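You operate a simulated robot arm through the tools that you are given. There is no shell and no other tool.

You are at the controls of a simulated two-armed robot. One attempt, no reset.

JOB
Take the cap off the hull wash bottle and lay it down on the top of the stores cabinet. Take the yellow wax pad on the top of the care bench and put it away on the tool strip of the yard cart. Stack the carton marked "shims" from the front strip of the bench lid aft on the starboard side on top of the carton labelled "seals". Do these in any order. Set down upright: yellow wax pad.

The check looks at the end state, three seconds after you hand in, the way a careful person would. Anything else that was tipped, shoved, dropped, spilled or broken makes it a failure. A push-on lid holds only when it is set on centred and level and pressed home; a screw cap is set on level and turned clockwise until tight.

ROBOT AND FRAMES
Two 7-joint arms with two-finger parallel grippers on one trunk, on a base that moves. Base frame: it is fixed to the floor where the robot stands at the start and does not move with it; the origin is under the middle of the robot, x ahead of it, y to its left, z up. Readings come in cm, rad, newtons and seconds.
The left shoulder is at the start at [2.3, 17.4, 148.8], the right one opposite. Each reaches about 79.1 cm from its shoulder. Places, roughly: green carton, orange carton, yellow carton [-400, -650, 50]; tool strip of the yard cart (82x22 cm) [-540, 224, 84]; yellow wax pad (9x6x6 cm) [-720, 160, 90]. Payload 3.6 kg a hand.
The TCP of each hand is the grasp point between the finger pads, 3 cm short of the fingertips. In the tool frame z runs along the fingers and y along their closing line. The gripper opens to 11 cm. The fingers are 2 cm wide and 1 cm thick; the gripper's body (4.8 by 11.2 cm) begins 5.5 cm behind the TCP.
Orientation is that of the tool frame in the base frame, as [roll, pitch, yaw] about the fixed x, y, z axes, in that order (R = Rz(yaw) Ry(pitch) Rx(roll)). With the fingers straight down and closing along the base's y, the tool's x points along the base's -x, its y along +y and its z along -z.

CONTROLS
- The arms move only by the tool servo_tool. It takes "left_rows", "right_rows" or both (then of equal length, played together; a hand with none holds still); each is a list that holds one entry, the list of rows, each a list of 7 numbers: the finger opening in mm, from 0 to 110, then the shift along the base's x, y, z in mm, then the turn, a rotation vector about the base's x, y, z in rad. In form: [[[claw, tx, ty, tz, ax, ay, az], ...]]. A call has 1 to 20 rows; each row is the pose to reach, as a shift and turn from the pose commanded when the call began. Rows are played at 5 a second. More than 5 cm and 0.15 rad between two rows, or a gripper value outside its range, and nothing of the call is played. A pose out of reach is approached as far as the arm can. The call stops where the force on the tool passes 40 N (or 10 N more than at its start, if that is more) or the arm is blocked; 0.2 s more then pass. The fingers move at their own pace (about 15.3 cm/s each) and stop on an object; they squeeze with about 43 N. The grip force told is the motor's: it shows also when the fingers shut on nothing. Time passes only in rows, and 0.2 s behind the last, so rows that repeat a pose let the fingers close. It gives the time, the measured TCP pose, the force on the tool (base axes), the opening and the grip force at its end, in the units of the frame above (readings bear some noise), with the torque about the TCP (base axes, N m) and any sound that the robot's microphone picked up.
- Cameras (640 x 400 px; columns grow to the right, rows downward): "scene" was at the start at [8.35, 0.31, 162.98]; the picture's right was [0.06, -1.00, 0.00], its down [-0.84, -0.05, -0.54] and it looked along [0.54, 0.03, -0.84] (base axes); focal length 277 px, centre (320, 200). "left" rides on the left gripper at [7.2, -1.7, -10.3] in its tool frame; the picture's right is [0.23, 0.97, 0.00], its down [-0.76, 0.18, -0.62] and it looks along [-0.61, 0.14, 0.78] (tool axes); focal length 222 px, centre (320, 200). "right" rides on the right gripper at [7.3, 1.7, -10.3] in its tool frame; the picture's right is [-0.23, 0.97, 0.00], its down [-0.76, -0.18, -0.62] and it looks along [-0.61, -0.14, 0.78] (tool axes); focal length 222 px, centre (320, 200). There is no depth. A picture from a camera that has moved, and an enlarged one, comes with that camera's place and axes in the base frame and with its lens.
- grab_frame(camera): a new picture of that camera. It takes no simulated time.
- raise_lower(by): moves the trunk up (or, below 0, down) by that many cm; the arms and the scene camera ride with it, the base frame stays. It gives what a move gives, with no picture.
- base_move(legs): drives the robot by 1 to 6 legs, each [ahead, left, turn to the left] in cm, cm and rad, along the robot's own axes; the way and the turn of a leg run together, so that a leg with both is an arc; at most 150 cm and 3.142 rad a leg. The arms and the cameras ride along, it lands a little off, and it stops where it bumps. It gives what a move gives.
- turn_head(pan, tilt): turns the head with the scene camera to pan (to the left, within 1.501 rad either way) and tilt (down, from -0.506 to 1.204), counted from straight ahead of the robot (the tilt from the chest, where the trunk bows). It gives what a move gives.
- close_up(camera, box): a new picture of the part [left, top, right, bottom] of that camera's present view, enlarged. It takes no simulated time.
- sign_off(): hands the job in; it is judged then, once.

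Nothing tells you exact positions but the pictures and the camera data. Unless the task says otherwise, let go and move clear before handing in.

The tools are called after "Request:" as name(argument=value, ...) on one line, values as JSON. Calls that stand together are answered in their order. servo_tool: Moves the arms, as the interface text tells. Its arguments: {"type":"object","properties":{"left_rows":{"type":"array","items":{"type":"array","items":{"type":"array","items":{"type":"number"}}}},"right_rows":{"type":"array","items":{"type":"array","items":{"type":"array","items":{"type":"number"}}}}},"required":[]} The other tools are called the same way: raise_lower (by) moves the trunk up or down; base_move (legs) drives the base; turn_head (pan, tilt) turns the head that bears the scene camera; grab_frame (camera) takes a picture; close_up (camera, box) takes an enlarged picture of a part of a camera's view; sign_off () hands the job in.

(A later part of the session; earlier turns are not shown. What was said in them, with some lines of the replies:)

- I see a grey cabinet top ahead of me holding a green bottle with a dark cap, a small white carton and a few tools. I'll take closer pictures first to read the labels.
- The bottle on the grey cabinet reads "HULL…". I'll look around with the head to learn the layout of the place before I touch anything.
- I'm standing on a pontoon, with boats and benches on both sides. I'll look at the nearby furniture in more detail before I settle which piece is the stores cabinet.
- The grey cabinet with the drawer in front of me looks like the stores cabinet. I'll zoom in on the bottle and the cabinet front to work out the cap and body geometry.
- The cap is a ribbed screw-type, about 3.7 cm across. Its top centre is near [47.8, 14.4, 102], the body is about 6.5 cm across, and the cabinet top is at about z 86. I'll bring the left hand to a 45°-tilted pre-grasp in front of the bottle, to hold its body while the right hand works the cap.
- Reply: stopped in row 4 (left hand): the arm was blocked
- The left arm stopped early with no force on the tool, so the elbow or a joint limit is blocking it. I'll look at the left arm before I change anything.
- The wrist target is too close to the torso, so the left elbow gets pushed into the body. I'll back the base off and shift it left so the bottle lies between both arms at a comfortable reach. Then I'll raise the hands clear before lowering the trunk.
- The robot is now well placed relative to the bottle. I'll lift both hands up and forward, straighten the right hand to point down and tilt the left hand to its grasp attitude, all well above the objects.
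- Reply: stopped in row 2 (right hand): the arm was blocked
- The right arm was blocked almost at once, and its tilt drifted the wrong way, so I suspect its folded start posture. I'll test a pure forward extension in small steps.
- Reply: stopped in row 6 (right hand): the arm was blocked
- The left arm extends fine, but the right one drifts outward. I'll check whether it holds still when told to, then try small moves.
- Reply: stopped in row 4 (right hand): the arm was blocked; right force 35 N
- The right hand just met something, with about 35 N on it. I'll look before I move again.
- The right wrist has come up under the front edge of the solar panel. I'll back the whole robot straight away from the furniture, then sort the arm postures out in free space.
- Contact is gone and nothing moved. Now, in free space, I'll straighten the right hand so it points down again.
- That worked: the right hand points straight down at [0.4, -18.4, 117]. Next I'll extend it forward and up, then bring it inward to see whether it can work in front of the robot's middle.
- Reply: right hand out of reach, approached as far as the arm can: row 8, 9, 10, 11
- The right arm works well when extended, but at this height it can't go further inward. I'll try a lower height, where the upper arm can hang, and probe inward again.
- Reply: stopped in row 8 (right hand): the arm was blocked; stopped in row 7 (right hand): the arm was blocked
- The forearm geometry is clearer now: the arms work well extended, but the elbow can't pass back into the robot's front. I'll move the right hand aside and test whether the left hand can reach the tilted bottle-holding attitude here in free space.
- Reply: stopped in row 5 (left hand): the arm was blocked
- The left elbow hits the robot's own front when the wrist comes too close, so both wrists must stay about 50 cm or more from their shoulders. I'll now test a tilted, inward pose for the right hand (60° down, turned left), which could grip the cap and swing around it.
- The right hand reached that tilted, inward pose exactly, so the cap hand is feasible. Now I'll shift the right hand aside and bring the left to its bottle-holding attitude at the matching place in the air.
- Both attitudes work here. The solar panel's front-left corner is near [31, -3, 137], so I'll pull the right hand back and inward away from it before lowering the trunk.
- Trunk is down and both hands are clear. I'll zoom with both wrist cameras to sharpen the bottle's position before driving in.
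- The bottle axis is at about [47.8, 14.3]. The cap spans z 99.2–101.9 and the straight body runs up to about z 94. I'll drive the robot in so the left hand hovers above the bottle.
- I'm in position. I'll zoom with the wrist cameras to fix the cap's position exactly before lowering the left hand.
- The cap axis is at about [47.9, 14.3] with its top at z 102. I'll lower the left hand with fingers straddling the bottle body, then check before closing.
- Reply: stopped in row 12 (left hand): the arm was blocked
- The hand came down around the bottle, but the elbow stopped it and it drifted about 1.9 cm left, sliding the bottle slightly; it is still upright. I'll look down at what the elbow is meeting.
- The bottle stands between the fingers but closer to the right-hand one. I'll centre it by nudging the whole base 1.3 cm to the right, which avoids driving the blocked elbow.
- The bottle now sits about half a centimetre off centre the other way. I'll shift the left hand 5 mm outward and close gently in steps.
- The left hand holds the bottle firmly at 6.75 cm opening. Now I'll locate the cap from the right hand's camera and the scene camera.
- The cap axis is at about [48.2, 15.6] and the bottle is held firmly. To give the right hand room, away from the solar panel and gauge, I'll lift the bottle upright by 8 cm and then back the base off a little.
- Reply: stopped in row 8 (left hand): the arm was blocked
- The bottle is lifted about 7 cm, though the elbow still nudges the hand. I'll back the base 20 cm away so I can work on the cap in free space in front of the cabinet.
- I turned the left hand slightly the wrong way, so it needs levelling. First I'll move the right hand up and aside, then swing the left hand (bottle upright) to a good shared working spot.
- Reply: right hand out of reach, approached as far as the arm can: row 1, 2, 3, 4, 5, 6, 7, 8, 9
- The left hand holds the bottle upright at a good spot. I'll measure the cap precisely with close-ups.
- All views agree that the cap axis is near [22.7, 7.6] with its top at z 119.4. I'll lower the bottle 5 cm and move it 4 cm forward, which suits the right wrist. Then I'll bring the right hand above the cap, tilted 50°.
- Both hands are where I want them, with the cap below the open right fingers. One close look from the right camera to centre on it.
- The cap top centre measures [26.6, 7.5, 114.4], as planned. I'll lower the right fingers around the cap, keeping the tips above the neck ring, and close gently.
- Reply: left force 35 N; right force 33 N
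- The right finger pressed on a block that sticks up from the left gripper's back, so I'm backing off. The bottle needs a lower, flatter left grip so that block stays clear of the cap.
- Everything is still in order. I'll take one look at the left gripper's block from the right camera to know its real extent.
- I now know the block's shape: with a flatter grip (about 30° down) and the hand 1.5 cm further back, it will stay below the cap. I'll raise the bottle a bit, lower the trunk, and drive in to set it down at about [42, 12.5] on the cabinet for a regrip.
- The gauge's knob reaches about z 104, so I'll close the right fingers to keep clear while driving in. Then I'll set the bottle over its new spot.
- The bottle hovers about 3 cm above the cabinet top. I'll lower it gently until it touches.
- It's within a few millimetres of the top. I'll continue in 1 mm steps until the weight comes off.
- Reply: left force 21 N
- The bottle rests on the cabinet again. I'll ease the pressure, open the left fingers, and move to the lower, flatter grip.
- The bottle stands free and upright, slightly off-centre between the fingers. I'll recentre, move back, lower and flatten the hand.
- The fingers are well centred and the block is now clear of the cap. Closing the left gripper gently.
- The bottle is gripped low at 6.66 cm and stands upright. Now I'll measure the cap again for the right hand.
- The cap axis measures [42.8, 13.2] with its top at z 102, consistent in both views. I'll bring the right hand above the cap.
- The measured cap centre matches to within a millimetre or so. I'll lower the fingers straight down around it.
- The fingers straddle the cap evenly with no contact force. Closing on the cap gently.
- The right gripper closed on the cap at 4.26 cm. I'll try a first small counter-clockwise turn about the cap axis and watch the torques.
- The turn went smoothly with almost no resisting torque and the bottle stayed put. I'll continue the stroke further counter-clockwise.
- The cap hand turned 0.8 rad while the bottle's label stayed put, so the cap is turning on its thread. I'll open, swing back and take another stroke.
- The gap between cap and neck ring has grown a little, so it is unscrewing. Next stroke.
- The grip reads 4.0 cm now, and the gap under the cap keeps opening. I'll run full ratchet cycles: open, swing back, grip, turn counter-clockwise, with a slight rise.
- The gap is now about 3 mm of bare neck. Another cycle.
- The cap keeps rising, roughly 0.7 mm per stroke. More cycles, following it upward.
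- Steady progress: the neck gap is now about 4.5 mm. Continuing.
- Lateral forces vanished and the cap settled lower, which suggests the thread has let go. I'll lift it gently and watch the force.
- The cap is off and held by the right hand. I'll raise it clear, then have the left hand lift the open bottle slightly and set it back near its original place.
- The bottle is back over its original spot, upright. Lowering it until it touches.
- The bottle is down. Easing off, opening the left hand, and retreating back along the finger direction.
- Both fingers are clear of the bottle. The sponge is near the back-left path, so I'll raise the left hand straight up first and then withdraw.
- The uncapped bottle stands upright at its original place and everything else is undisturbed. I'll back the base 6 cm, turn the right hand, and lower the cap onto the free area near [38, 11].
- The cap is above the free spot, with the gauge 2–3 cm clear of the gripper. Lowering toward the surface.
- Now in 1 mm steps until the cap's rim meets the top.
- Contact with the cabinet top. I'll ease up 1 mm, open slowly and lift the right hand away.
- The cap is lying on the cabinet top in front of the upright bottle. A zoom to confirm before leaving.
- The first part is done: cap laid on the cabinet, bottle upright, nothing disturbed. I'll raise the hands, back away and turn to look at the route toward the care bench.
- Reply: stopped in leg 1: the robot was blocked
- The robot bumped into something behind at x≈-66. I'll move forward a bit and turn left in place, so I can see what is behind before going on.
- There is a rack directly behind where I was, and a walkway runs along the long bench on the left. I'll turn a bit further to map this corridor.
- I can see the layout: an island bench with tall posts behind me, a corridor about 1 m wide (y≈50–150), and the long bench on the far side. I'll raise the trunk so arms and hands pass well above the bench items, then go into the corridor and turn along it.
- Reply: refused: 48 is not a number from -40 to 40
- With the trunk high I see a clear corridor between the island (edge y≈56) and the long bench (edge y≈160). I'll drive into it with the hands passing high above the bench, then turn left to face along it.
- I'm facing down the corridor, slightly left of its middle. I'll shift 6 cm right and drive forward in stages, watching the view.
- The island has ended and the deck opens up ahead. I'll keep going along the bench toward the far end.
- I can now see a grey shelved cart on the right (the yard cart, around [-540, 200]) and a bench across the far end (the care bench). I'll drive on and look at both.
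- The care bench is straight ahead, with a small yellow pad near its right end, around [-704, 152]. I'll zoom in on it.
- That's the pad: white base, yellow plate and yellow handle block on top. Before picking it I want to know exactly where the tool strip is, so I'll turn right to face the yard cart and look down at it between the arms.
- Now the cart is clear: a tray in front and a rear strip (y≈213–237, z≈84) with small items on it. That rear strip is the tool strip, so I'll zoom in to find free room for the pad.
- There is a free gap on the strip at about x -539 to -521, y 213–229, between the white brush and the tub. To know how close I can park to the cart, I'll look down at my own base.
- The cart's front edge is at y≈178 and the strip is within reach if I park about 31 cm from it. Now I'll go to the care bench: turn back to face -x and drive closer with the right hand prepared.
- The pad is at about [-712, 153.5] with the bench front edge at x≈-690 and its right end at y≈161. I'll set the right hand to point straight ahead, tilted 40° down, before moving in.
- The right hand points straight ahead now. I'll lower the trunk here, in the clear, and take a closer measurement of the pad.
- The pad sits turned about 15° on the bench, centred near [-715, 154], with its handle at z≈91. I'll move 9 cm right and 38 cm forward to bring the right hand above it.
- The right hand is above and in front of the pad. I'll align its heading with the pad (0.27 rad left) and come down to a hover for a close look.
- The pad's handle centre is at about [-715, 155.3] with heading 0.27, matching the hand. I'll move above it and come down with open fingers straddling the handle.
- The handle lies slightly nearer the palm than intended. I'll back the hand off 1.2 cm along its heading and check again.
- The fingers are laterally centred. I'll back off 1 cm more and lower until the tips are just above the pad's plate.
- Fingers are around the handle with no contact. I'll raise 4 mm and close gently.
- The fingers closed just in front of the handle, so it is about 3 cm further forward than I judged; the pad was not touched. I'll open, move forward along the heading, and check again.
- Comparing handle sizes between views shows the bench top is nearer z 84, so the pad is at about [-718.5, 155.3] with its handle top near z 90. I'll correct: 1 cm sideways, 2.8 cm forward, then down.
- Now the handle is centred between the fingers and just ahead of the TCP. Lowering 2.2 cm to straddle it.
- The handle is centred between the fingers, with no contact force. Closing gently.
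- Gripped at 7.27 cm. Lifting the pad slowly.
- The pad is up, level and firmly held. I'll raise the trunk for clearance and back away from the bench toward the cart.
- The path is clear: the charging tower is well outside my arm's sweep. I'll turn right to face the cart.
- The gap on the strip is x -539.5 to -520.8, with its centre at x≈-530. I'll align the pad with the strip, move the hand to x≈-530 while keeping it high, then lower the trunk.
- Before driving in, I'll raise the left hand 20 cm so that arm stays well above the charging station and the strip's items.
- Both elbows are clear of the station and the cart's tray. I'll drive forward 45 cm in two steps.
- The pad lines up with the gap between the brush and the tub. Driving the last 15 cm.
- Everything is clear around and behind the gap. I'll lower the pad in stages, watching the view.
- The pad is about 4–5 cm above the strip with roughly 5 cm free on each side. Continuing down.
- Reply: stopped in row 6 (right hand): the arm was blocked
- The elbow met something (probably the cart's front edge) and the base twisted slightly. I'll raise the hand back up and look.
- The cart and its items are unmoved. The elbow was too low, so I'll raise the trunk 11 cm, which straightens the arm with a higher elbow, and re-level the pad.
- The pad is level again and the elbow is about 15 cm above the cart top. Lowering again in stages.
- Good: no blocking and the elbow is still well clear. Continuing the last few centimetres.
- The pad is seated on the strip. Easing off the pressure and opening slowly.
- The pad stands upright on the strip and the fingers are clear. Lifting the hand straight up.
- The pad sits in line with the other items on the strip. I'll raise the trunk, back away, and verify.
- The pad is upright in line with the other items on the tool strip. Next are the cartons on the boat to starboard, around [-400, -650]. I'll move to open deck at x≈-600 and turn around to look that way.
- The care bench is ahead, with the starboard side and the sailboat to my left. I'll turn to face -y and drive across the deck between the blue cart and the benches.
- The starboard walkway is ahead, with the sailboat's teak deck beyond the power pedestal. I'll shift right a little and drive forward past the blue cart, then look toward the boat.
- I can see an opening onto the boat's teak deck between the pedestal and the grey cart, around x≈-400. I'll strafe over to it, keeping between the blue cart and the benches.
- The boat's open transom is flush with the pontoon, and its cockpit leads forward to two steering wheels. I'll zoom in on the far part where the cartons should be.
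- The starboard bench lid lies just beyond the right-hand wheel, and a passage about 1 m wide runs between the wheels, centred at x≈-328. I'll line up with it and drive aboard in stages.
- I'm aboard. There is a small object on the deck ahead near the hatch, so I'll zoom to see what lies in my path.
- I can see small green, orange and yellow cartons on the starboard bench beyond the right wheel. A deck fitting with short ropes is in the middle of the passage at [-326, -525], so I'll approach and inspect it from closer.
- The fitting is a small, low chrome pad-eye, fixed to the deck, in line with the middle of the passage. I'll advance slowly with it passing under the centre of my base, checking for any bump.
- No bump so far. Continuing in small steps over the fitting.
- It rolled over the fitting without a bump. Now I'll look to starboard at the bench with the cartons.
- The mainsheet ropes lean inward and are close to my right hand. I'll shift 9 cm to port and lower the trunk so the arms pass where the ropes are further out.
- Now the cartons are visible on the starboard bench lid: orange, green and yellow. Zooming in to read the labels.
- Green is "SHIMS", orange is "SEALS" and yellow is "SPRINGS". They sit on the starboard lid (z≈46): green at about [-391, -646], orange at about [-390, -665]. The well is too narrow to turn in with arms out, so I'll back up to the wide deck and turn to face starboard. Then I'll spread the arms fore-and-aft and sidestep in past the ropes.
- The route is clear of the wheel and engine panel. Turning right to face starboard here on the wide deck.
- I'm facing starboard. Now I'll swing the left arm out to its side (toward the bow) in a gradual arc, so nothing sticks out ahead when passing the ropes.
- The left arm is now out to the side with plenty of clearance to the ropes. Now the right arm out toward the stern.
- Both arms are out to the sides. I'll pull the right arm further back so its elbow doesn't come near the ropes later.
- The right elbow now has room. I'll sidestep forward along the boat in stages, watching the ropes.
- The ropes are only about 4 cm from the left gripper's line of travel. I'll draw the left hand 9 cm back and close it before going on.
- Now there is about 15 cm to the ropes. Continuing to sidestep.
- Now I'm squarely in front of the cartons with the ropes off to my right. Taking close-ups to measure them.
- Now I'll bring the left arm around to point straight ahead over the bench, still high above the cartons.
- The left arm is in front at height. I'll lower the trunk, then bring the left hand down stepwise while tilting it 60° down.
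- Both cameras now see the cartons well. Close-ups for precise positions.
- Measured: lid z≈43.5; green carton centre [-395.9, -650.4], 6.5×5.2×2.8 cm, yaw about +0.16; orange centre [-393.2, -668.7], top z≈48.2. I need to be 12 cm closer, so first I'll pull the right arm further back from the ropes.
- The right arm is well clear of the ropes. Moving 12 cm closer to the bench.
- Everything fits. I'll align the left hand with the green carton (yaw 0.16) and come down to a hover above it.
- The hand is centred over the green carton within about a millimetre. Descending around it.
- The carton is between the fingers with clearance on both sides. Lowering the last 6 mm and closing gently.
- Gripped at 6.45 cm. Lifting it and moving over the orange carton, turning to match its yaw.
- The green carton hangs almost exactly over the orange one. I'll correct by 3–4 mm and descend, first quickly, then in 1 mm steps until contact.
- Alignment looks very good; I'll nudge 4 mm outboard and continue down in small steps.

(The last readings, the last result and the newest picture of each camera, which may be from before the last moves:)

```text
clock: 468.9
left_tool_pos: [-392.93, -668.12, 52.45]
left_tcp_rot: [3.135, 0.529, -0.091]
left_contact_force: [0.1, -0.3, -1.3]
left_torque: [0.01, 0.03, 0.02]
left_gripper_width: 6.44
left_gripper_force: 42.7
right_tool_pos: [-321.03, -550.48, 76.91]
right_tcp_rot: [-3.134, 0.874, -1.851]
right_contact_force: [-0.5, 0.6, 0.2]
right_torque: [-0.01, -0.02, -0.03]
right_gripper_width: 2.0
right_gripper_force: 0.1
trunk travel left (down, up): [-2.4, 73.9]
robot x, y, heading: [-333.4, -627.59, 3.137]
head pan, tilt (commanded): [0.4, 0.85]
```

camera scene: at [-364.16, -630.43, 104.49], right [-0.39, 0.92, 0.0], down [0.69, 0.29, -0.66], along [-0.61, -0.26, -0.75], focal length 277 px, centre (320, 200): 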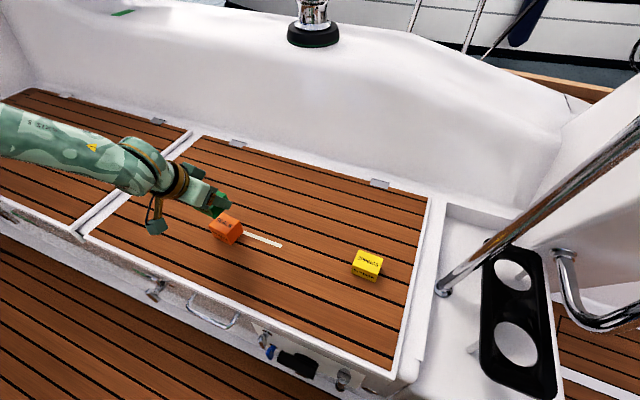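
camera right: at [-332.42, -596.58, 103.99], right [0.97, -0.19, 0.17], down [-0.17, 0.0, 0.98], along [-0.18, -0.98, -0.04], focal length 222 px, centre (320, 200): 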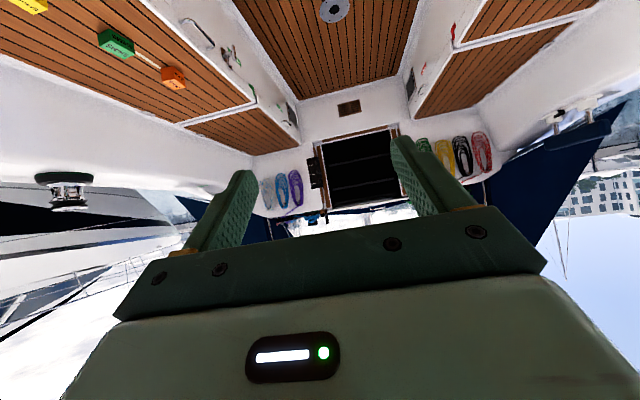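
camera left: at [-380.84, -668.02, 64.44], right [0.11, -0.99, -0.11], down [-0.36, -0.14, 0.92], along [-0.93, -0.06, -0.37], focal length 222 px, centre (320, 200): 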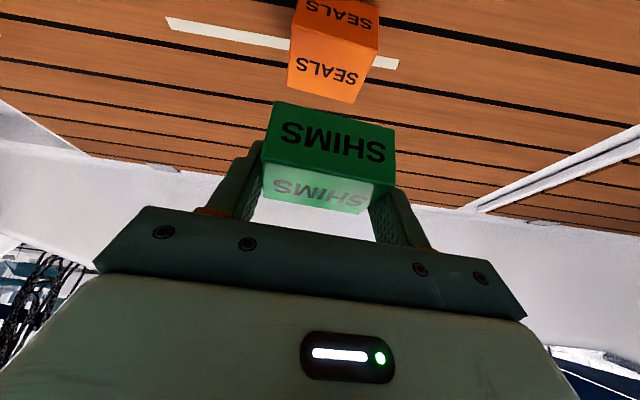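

Request:
servo_tool(left_rows=[[[40, 0, 0, -1, 0, 0, 0], [40, 0, 0, -2, 0, 0, 0]]])

Request:
close_up(camera="left", box=[220, 40, 460, 240])

Request:
servo_tool(left_rows=[[[40, 0, 0, -1, 0, 0, 0], [40, 0, 0, -2, 0, 0, 0]]])

```text
clock: 469.5
left_tool_pos: [-393.0, -668.12, 52.34]
left_tcp_rot: [3.137, 0.532, -0.093]
left_contact_force: [0.1, -0.3, 0.0]
left_torque: [0.0, 0.02, 0.0]
left_gripper_width: 6.43
left_gripper_force: 43.1
right_tool_pos: [-321.07, -550.42, 76.86]
right_tcp_rot: [-3.133, 0.875, -1.85]
right_contact_force: [-0.3, 0.0, 0.3]
right_torque: [0.01, 0.01, 0.03]
right_gripper_width: 2.01
right_gripper_force: 0.1
trunk travel left (down, up): [-2.4, 73.9]
robot x, y, heading: [-333.74, -627.09, 3.137]
head pan, tilt (commanded): [0.4, 0.85]
```

```text
2.00 times, centred on (340, 140) of left
camera zoom: at [-381.45, -667.52, 57.56], right [0.11, -0.99, -0.11], down [-0.35, -0.14, 0.92], along [-0.93, -0.06, -0.37], focal length 444 px, centre (280, 320)
```

zoom: 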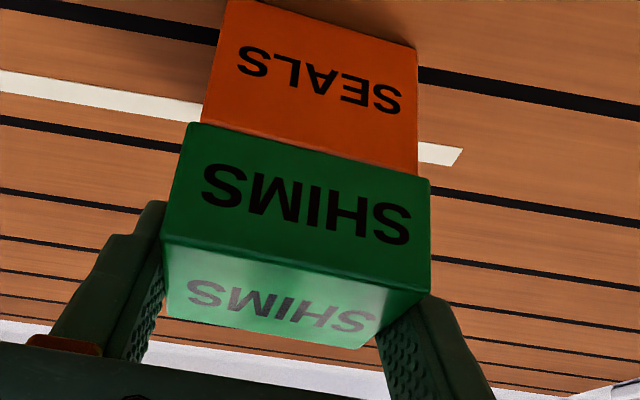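

```text
clock: 470.1
left_tool_pos: [-392.96, -668.23, 52.28]
left_tcp_rot: [3.134, 0.535, -0.094]
left_contact_force: [1.7, -2.0, 12.6]
left_torque: [0.29, -0.17, -0.02]
left_gripper_width: 6.45
left_gripper_force: 42.8
right_tool_pos: [-321.05, -550.49, 76.77]
right_tcp_rot: [-3.134, 0.875, -1.85]
right_contact_force: [-1.1, -0.6, 0.5]
right_torque: [0.0, -0.01, -0.01]
right_gripper_width: 1.99
right_gripper_force: 0.0
trunk travel left (down, up): [-2.4, 73.9]
robot x, y, heading: [-333.57, -627.67, 3.137]
head pan, tilt (commanded): [0.4, 0.85]
```

Contact: the green carton rests centred on the orange one. Easing off 1 mm and opening slowly.

Request:
servo_tool(left_rows=[[[40, 0, 0, 1, 0, 0, 0], [55, 0, 0, 1.5, 0, 0, 0], [62, 0, 0, 1.5, 0, 0, 0], [65, 0, 0, 1.5, 0, 0, 0], [67, 0, 0, 1.5, 0, 0, 0], [70, 0, 0, 1.5, 0, 0, 0], [75, 0, 0, 1.5, 0, 0, 0], [82, 0, 0, 1.5, 0, 0, 0], [90, 0, 0, 1.5, 0, 0, 0], [90, 0, 0, 1.5, 0, 0, 0]]])

Request:
close_up(camera="left", box=[200, 40, 460, 240])

```text
clock: 472.3
left_tool_pos: [-393.1, -668.19, 52.32]
left_tcp_rot: [3.135, 0.531, -0.092]
left_contact_force: [-0.7, -0.6, -0.3]
left_torque: [0.0, -0.01, 0.01]
left_gripper_width: 9.0
left_gripper_force: 0.1
right_tool_pos: [-320.98, -550.47, 76.78]
right_tcp_rot: [-3.134, 0.874, -1.851]
right_contact_force: [-1.3, 0.0, -0.1]
right_torque: [-0.03, 0.0, -0.02]
right_gripper_width: 1.99
right_gripper_force: 0.1
trunk travel left (down, up): [-2.4, 73.9]
robot x, y, heading: [-333.72, -627.5, 3.142]
head pan, tilt (commanded): [0.4, 0.85]
```

```text
2.00 times, centred on (330, 140) of left
camera zoom: at [-381.43, -667.5, 57.49], right [0.11, -0.99, -0.11], down [-0.36, -0.14, 0.92], along [-0.93, -0.06, -0.37], focal length 444 px, centre (300, 320)
```

zoom: 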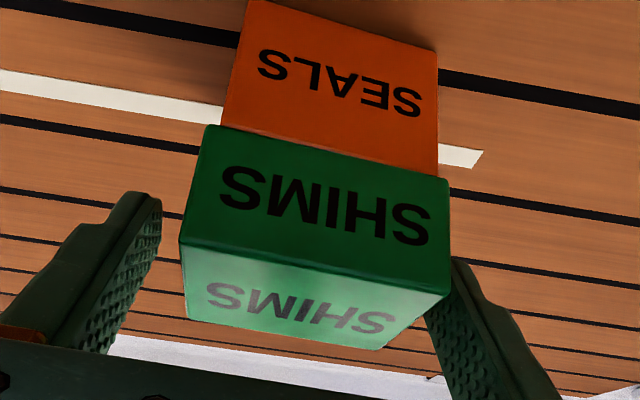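

Released, and the stack is aligned. I'll centre the fingers 2 mm and lift straight up.

Request:
servo_tool(left_rows=[[[90, 0, -2, 0, 0, 0, 0], [90, 0, -2, 5, 0, 0, 0], [90, 0, -2, 12, 0, 0, 0], [90, 0, -2, 22, 0, 0, 0], [90, 0, -2, 35, 0, 0, 0], [90, 0, -2, 50, 0, 0, 0], [90, 0, -2, 75, 0, 0, 0], [90, 0, -2, 105, 0, 0, 0], [90, 0, -2, 140, 0, 0, 0], [90, 0, -2, 175, 0, 0, 0], [90, 0, -2, 210, 0, 0, 0]]])

Request:
grab_frame(camera="left")

Request:
close_up(camera="scene", box=[150, 150, 400, 310])

```text
clock: 474.7
left_tool_pos: [-392.98, -668.2, 73.13]
left_tcp_rot: [3.137, 0.532, -0.092]
left_contact_force: [-0.3, 1.3, 0.6]
left_torque: [0.02, 0.03, 0.04]
left_gripper_width: 8.99
left_gripper_force: 0.1
right_tool_pos: [-320.98, -550.38, 76.84]
right_tcp_rot: [-3.133, 0.876, -1.849]
right_contact_force: [0.1, 0.4, -0.3]
right_torque: [-0.01, -0.03, 0.01]
right_gripper_width: 2.02
right_gripper_force: 0.0
trunk travel left (down, up): [-2.4, 73.9]
robot x, y, heading: [-333.62, -627.07, 3.137]
head pan, tilt (commanded): [0.4, 0.85]
```

```text
taken
camera left: at [-381.35, -667.62, 78.41], right [0.11, -0.99, -0.11], down [-0.36, -0.14, 0.92], along [-0.93, -0.06, -0.37], focal length 222 px, centre (320, 200)
```

left: 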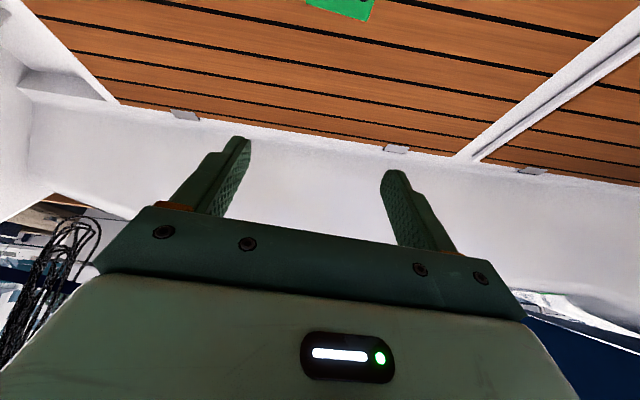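

```text
2.50 times, centred on (275, 230) of scene
camera zoom: at [-364.13, -630.41, 104.5], right [-0.39, 0.92, 0.0], down [0.69, 0.29, -0.66], along [-0.61, -0.26, -0.75], focal length 692 px, centre (432, 125)
```

zoom: 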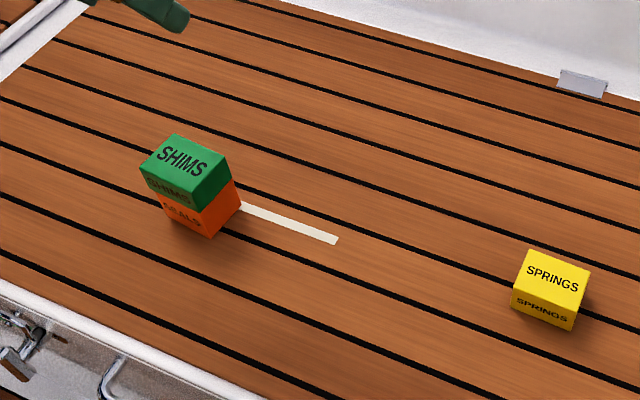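

The SHIMS carton sits squarely on SEALS, and SPRINGS is untouched. I'll raise the hand further, back off a little, and take a last look.

Request:
servo_tool(left_rows=[[[90, 10, 0, 30, 0, 0, 0], [90, 20, 0, 60, 0, 0, 0], [90, 30, 0, 90, 0, 0, 0], [90, 40, 0, 120, 0, 0, 0]]])

Request:
base_move(legs=[[-8, 0, 0]])

Request:
close_up(camera="scene", box=[150, 130, 430, 310])

Request:
grab_frame(camera="left")

```text
clock: 475.7
left_tool_pos: [-389.03, -668.39, 85.28]
left_tcp_rot: [3.136, 0.529, -0.094]
left_contact_force: [0.6, -0.9, 0.0]
left_torque: [-0.02, -0.03, -0.02]
left_gripper_width: 9.01
left_gripper_force: 0.0
right_tool_pos: [-321.01, -550.43, 76.83]
right_tcp_rot: [-3.132, 0.875, -1.85]
right_contact_force: [-0.4, 0.1, -0.6]
right_torque: [0.02, 0.03, 0.01]
right_gripper_width: 1.99
right_gripper_force: 0.1
trunk travel left (down, up): [-2.4, 73.9]
robot x, y, heading: [-333.48, -627.25, 3.137]
head pan, tilt (commanded): [0.4, 0.85]
```

```text
clock: 476.7
left_tool_pos: [-380.96, -668.36, 85.27]
left_tcp_rot: [3.135, 0.533, -0.095]
left_contact_force: [0.4, 0.2, -0.5]
left_torque: [0.0, 0.02, 0.02]
left_gripper_width: 9.02
left_gripper_force: 0.0
right_tool_pos: [-313.04, -550.5, 76.8]
right_tcp_rot: [-3.136, 0.874, -1.85]
right_contact_force: [0.6, -0.1, -0.1]
right_torque: [0.04, -0.02, 0.03]
right_gripper_width: 2.02
right_gripper_force: 0.1
trunk travel left (down, up): [-2.4, 73.9]
robot x, y, heading: [-325.42, -627.51, 3.141]
head pan, tilt (commanded): [0.4, 0.85]
```

```text
2.22 times, centred on (290, 220) of scene
camera zoom: at [-356.07, -630.45, 104.52], right [-0.39, 0.92, 0.0], down [0.69, 0.29, -0.66], along [-0.61, -0.26, -0.75], focal length 615 px, centre (387, 156)
```

zoom: 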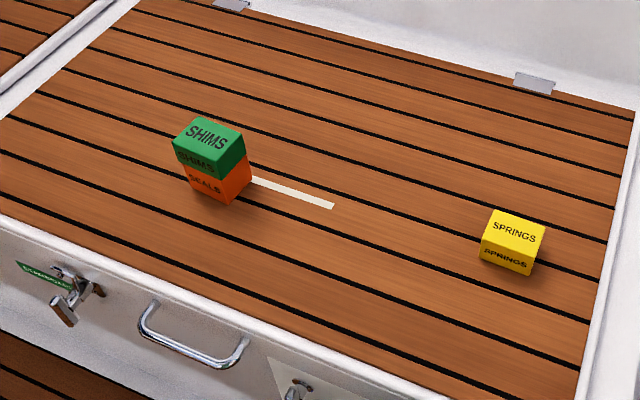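

```text
taken
camera left: at [-369.37, -667.7, 90.57], right [0.11, -0.99, -0.11], down [-0.35, -0.14, 0.92], along [-0.93, -0.06, -0.37], focal length 222 px, centre (320, 200)
```

left: 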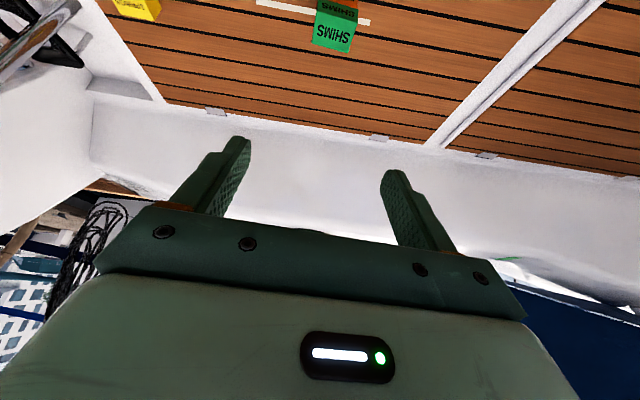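

All three jobs are done: the cap lies on the cabinet with the bottle upright, the yellow pad stands on the cart's tool strip, and SHIMS is stacked on SEALS. Both hands are empty and clear, so I'm handing in.

Request:
sign_off()

```text
The job is handed in.
```

All three jobs are done and handed in; I don't have the check's verdict.

- **Hull wash bottle:** I unscrewed the cap and laid it on top of the grey cabinet, in front of the bottle. The bottle is upright and back at its original spot. No label names the cabinet; I took it to be the stores cabinet because the bottle stands on it and its card reads "PACK LIST".
- **Yellow wax pad:** It stands upright on the rear tool strip of the yard cart, between the white brush and the tub.
- **Cartons:** "SHIMS" (green) is stacked squarely on "SEALS" (orange) on the starboard bench lid. "SPRINGS" (yellow) was not touched.

I made contact with things I shouldn't have a few times:

- **Solar panel:** My right wrist pressed against its edge early on, at about 35 N. Pictures afterwards showed no movement.
- **Bench behind the start:** I backed into it while driving. Its items looked upright afterwards, but I had no earlier picture to compare.
- **Yard cart:** My right elbow pressed on it hard enough to twist my base slightly. The cart, tray and strip items looked unmoved.
- **Bottle:** It slid about 1 cm during the first grip, before I set it back.
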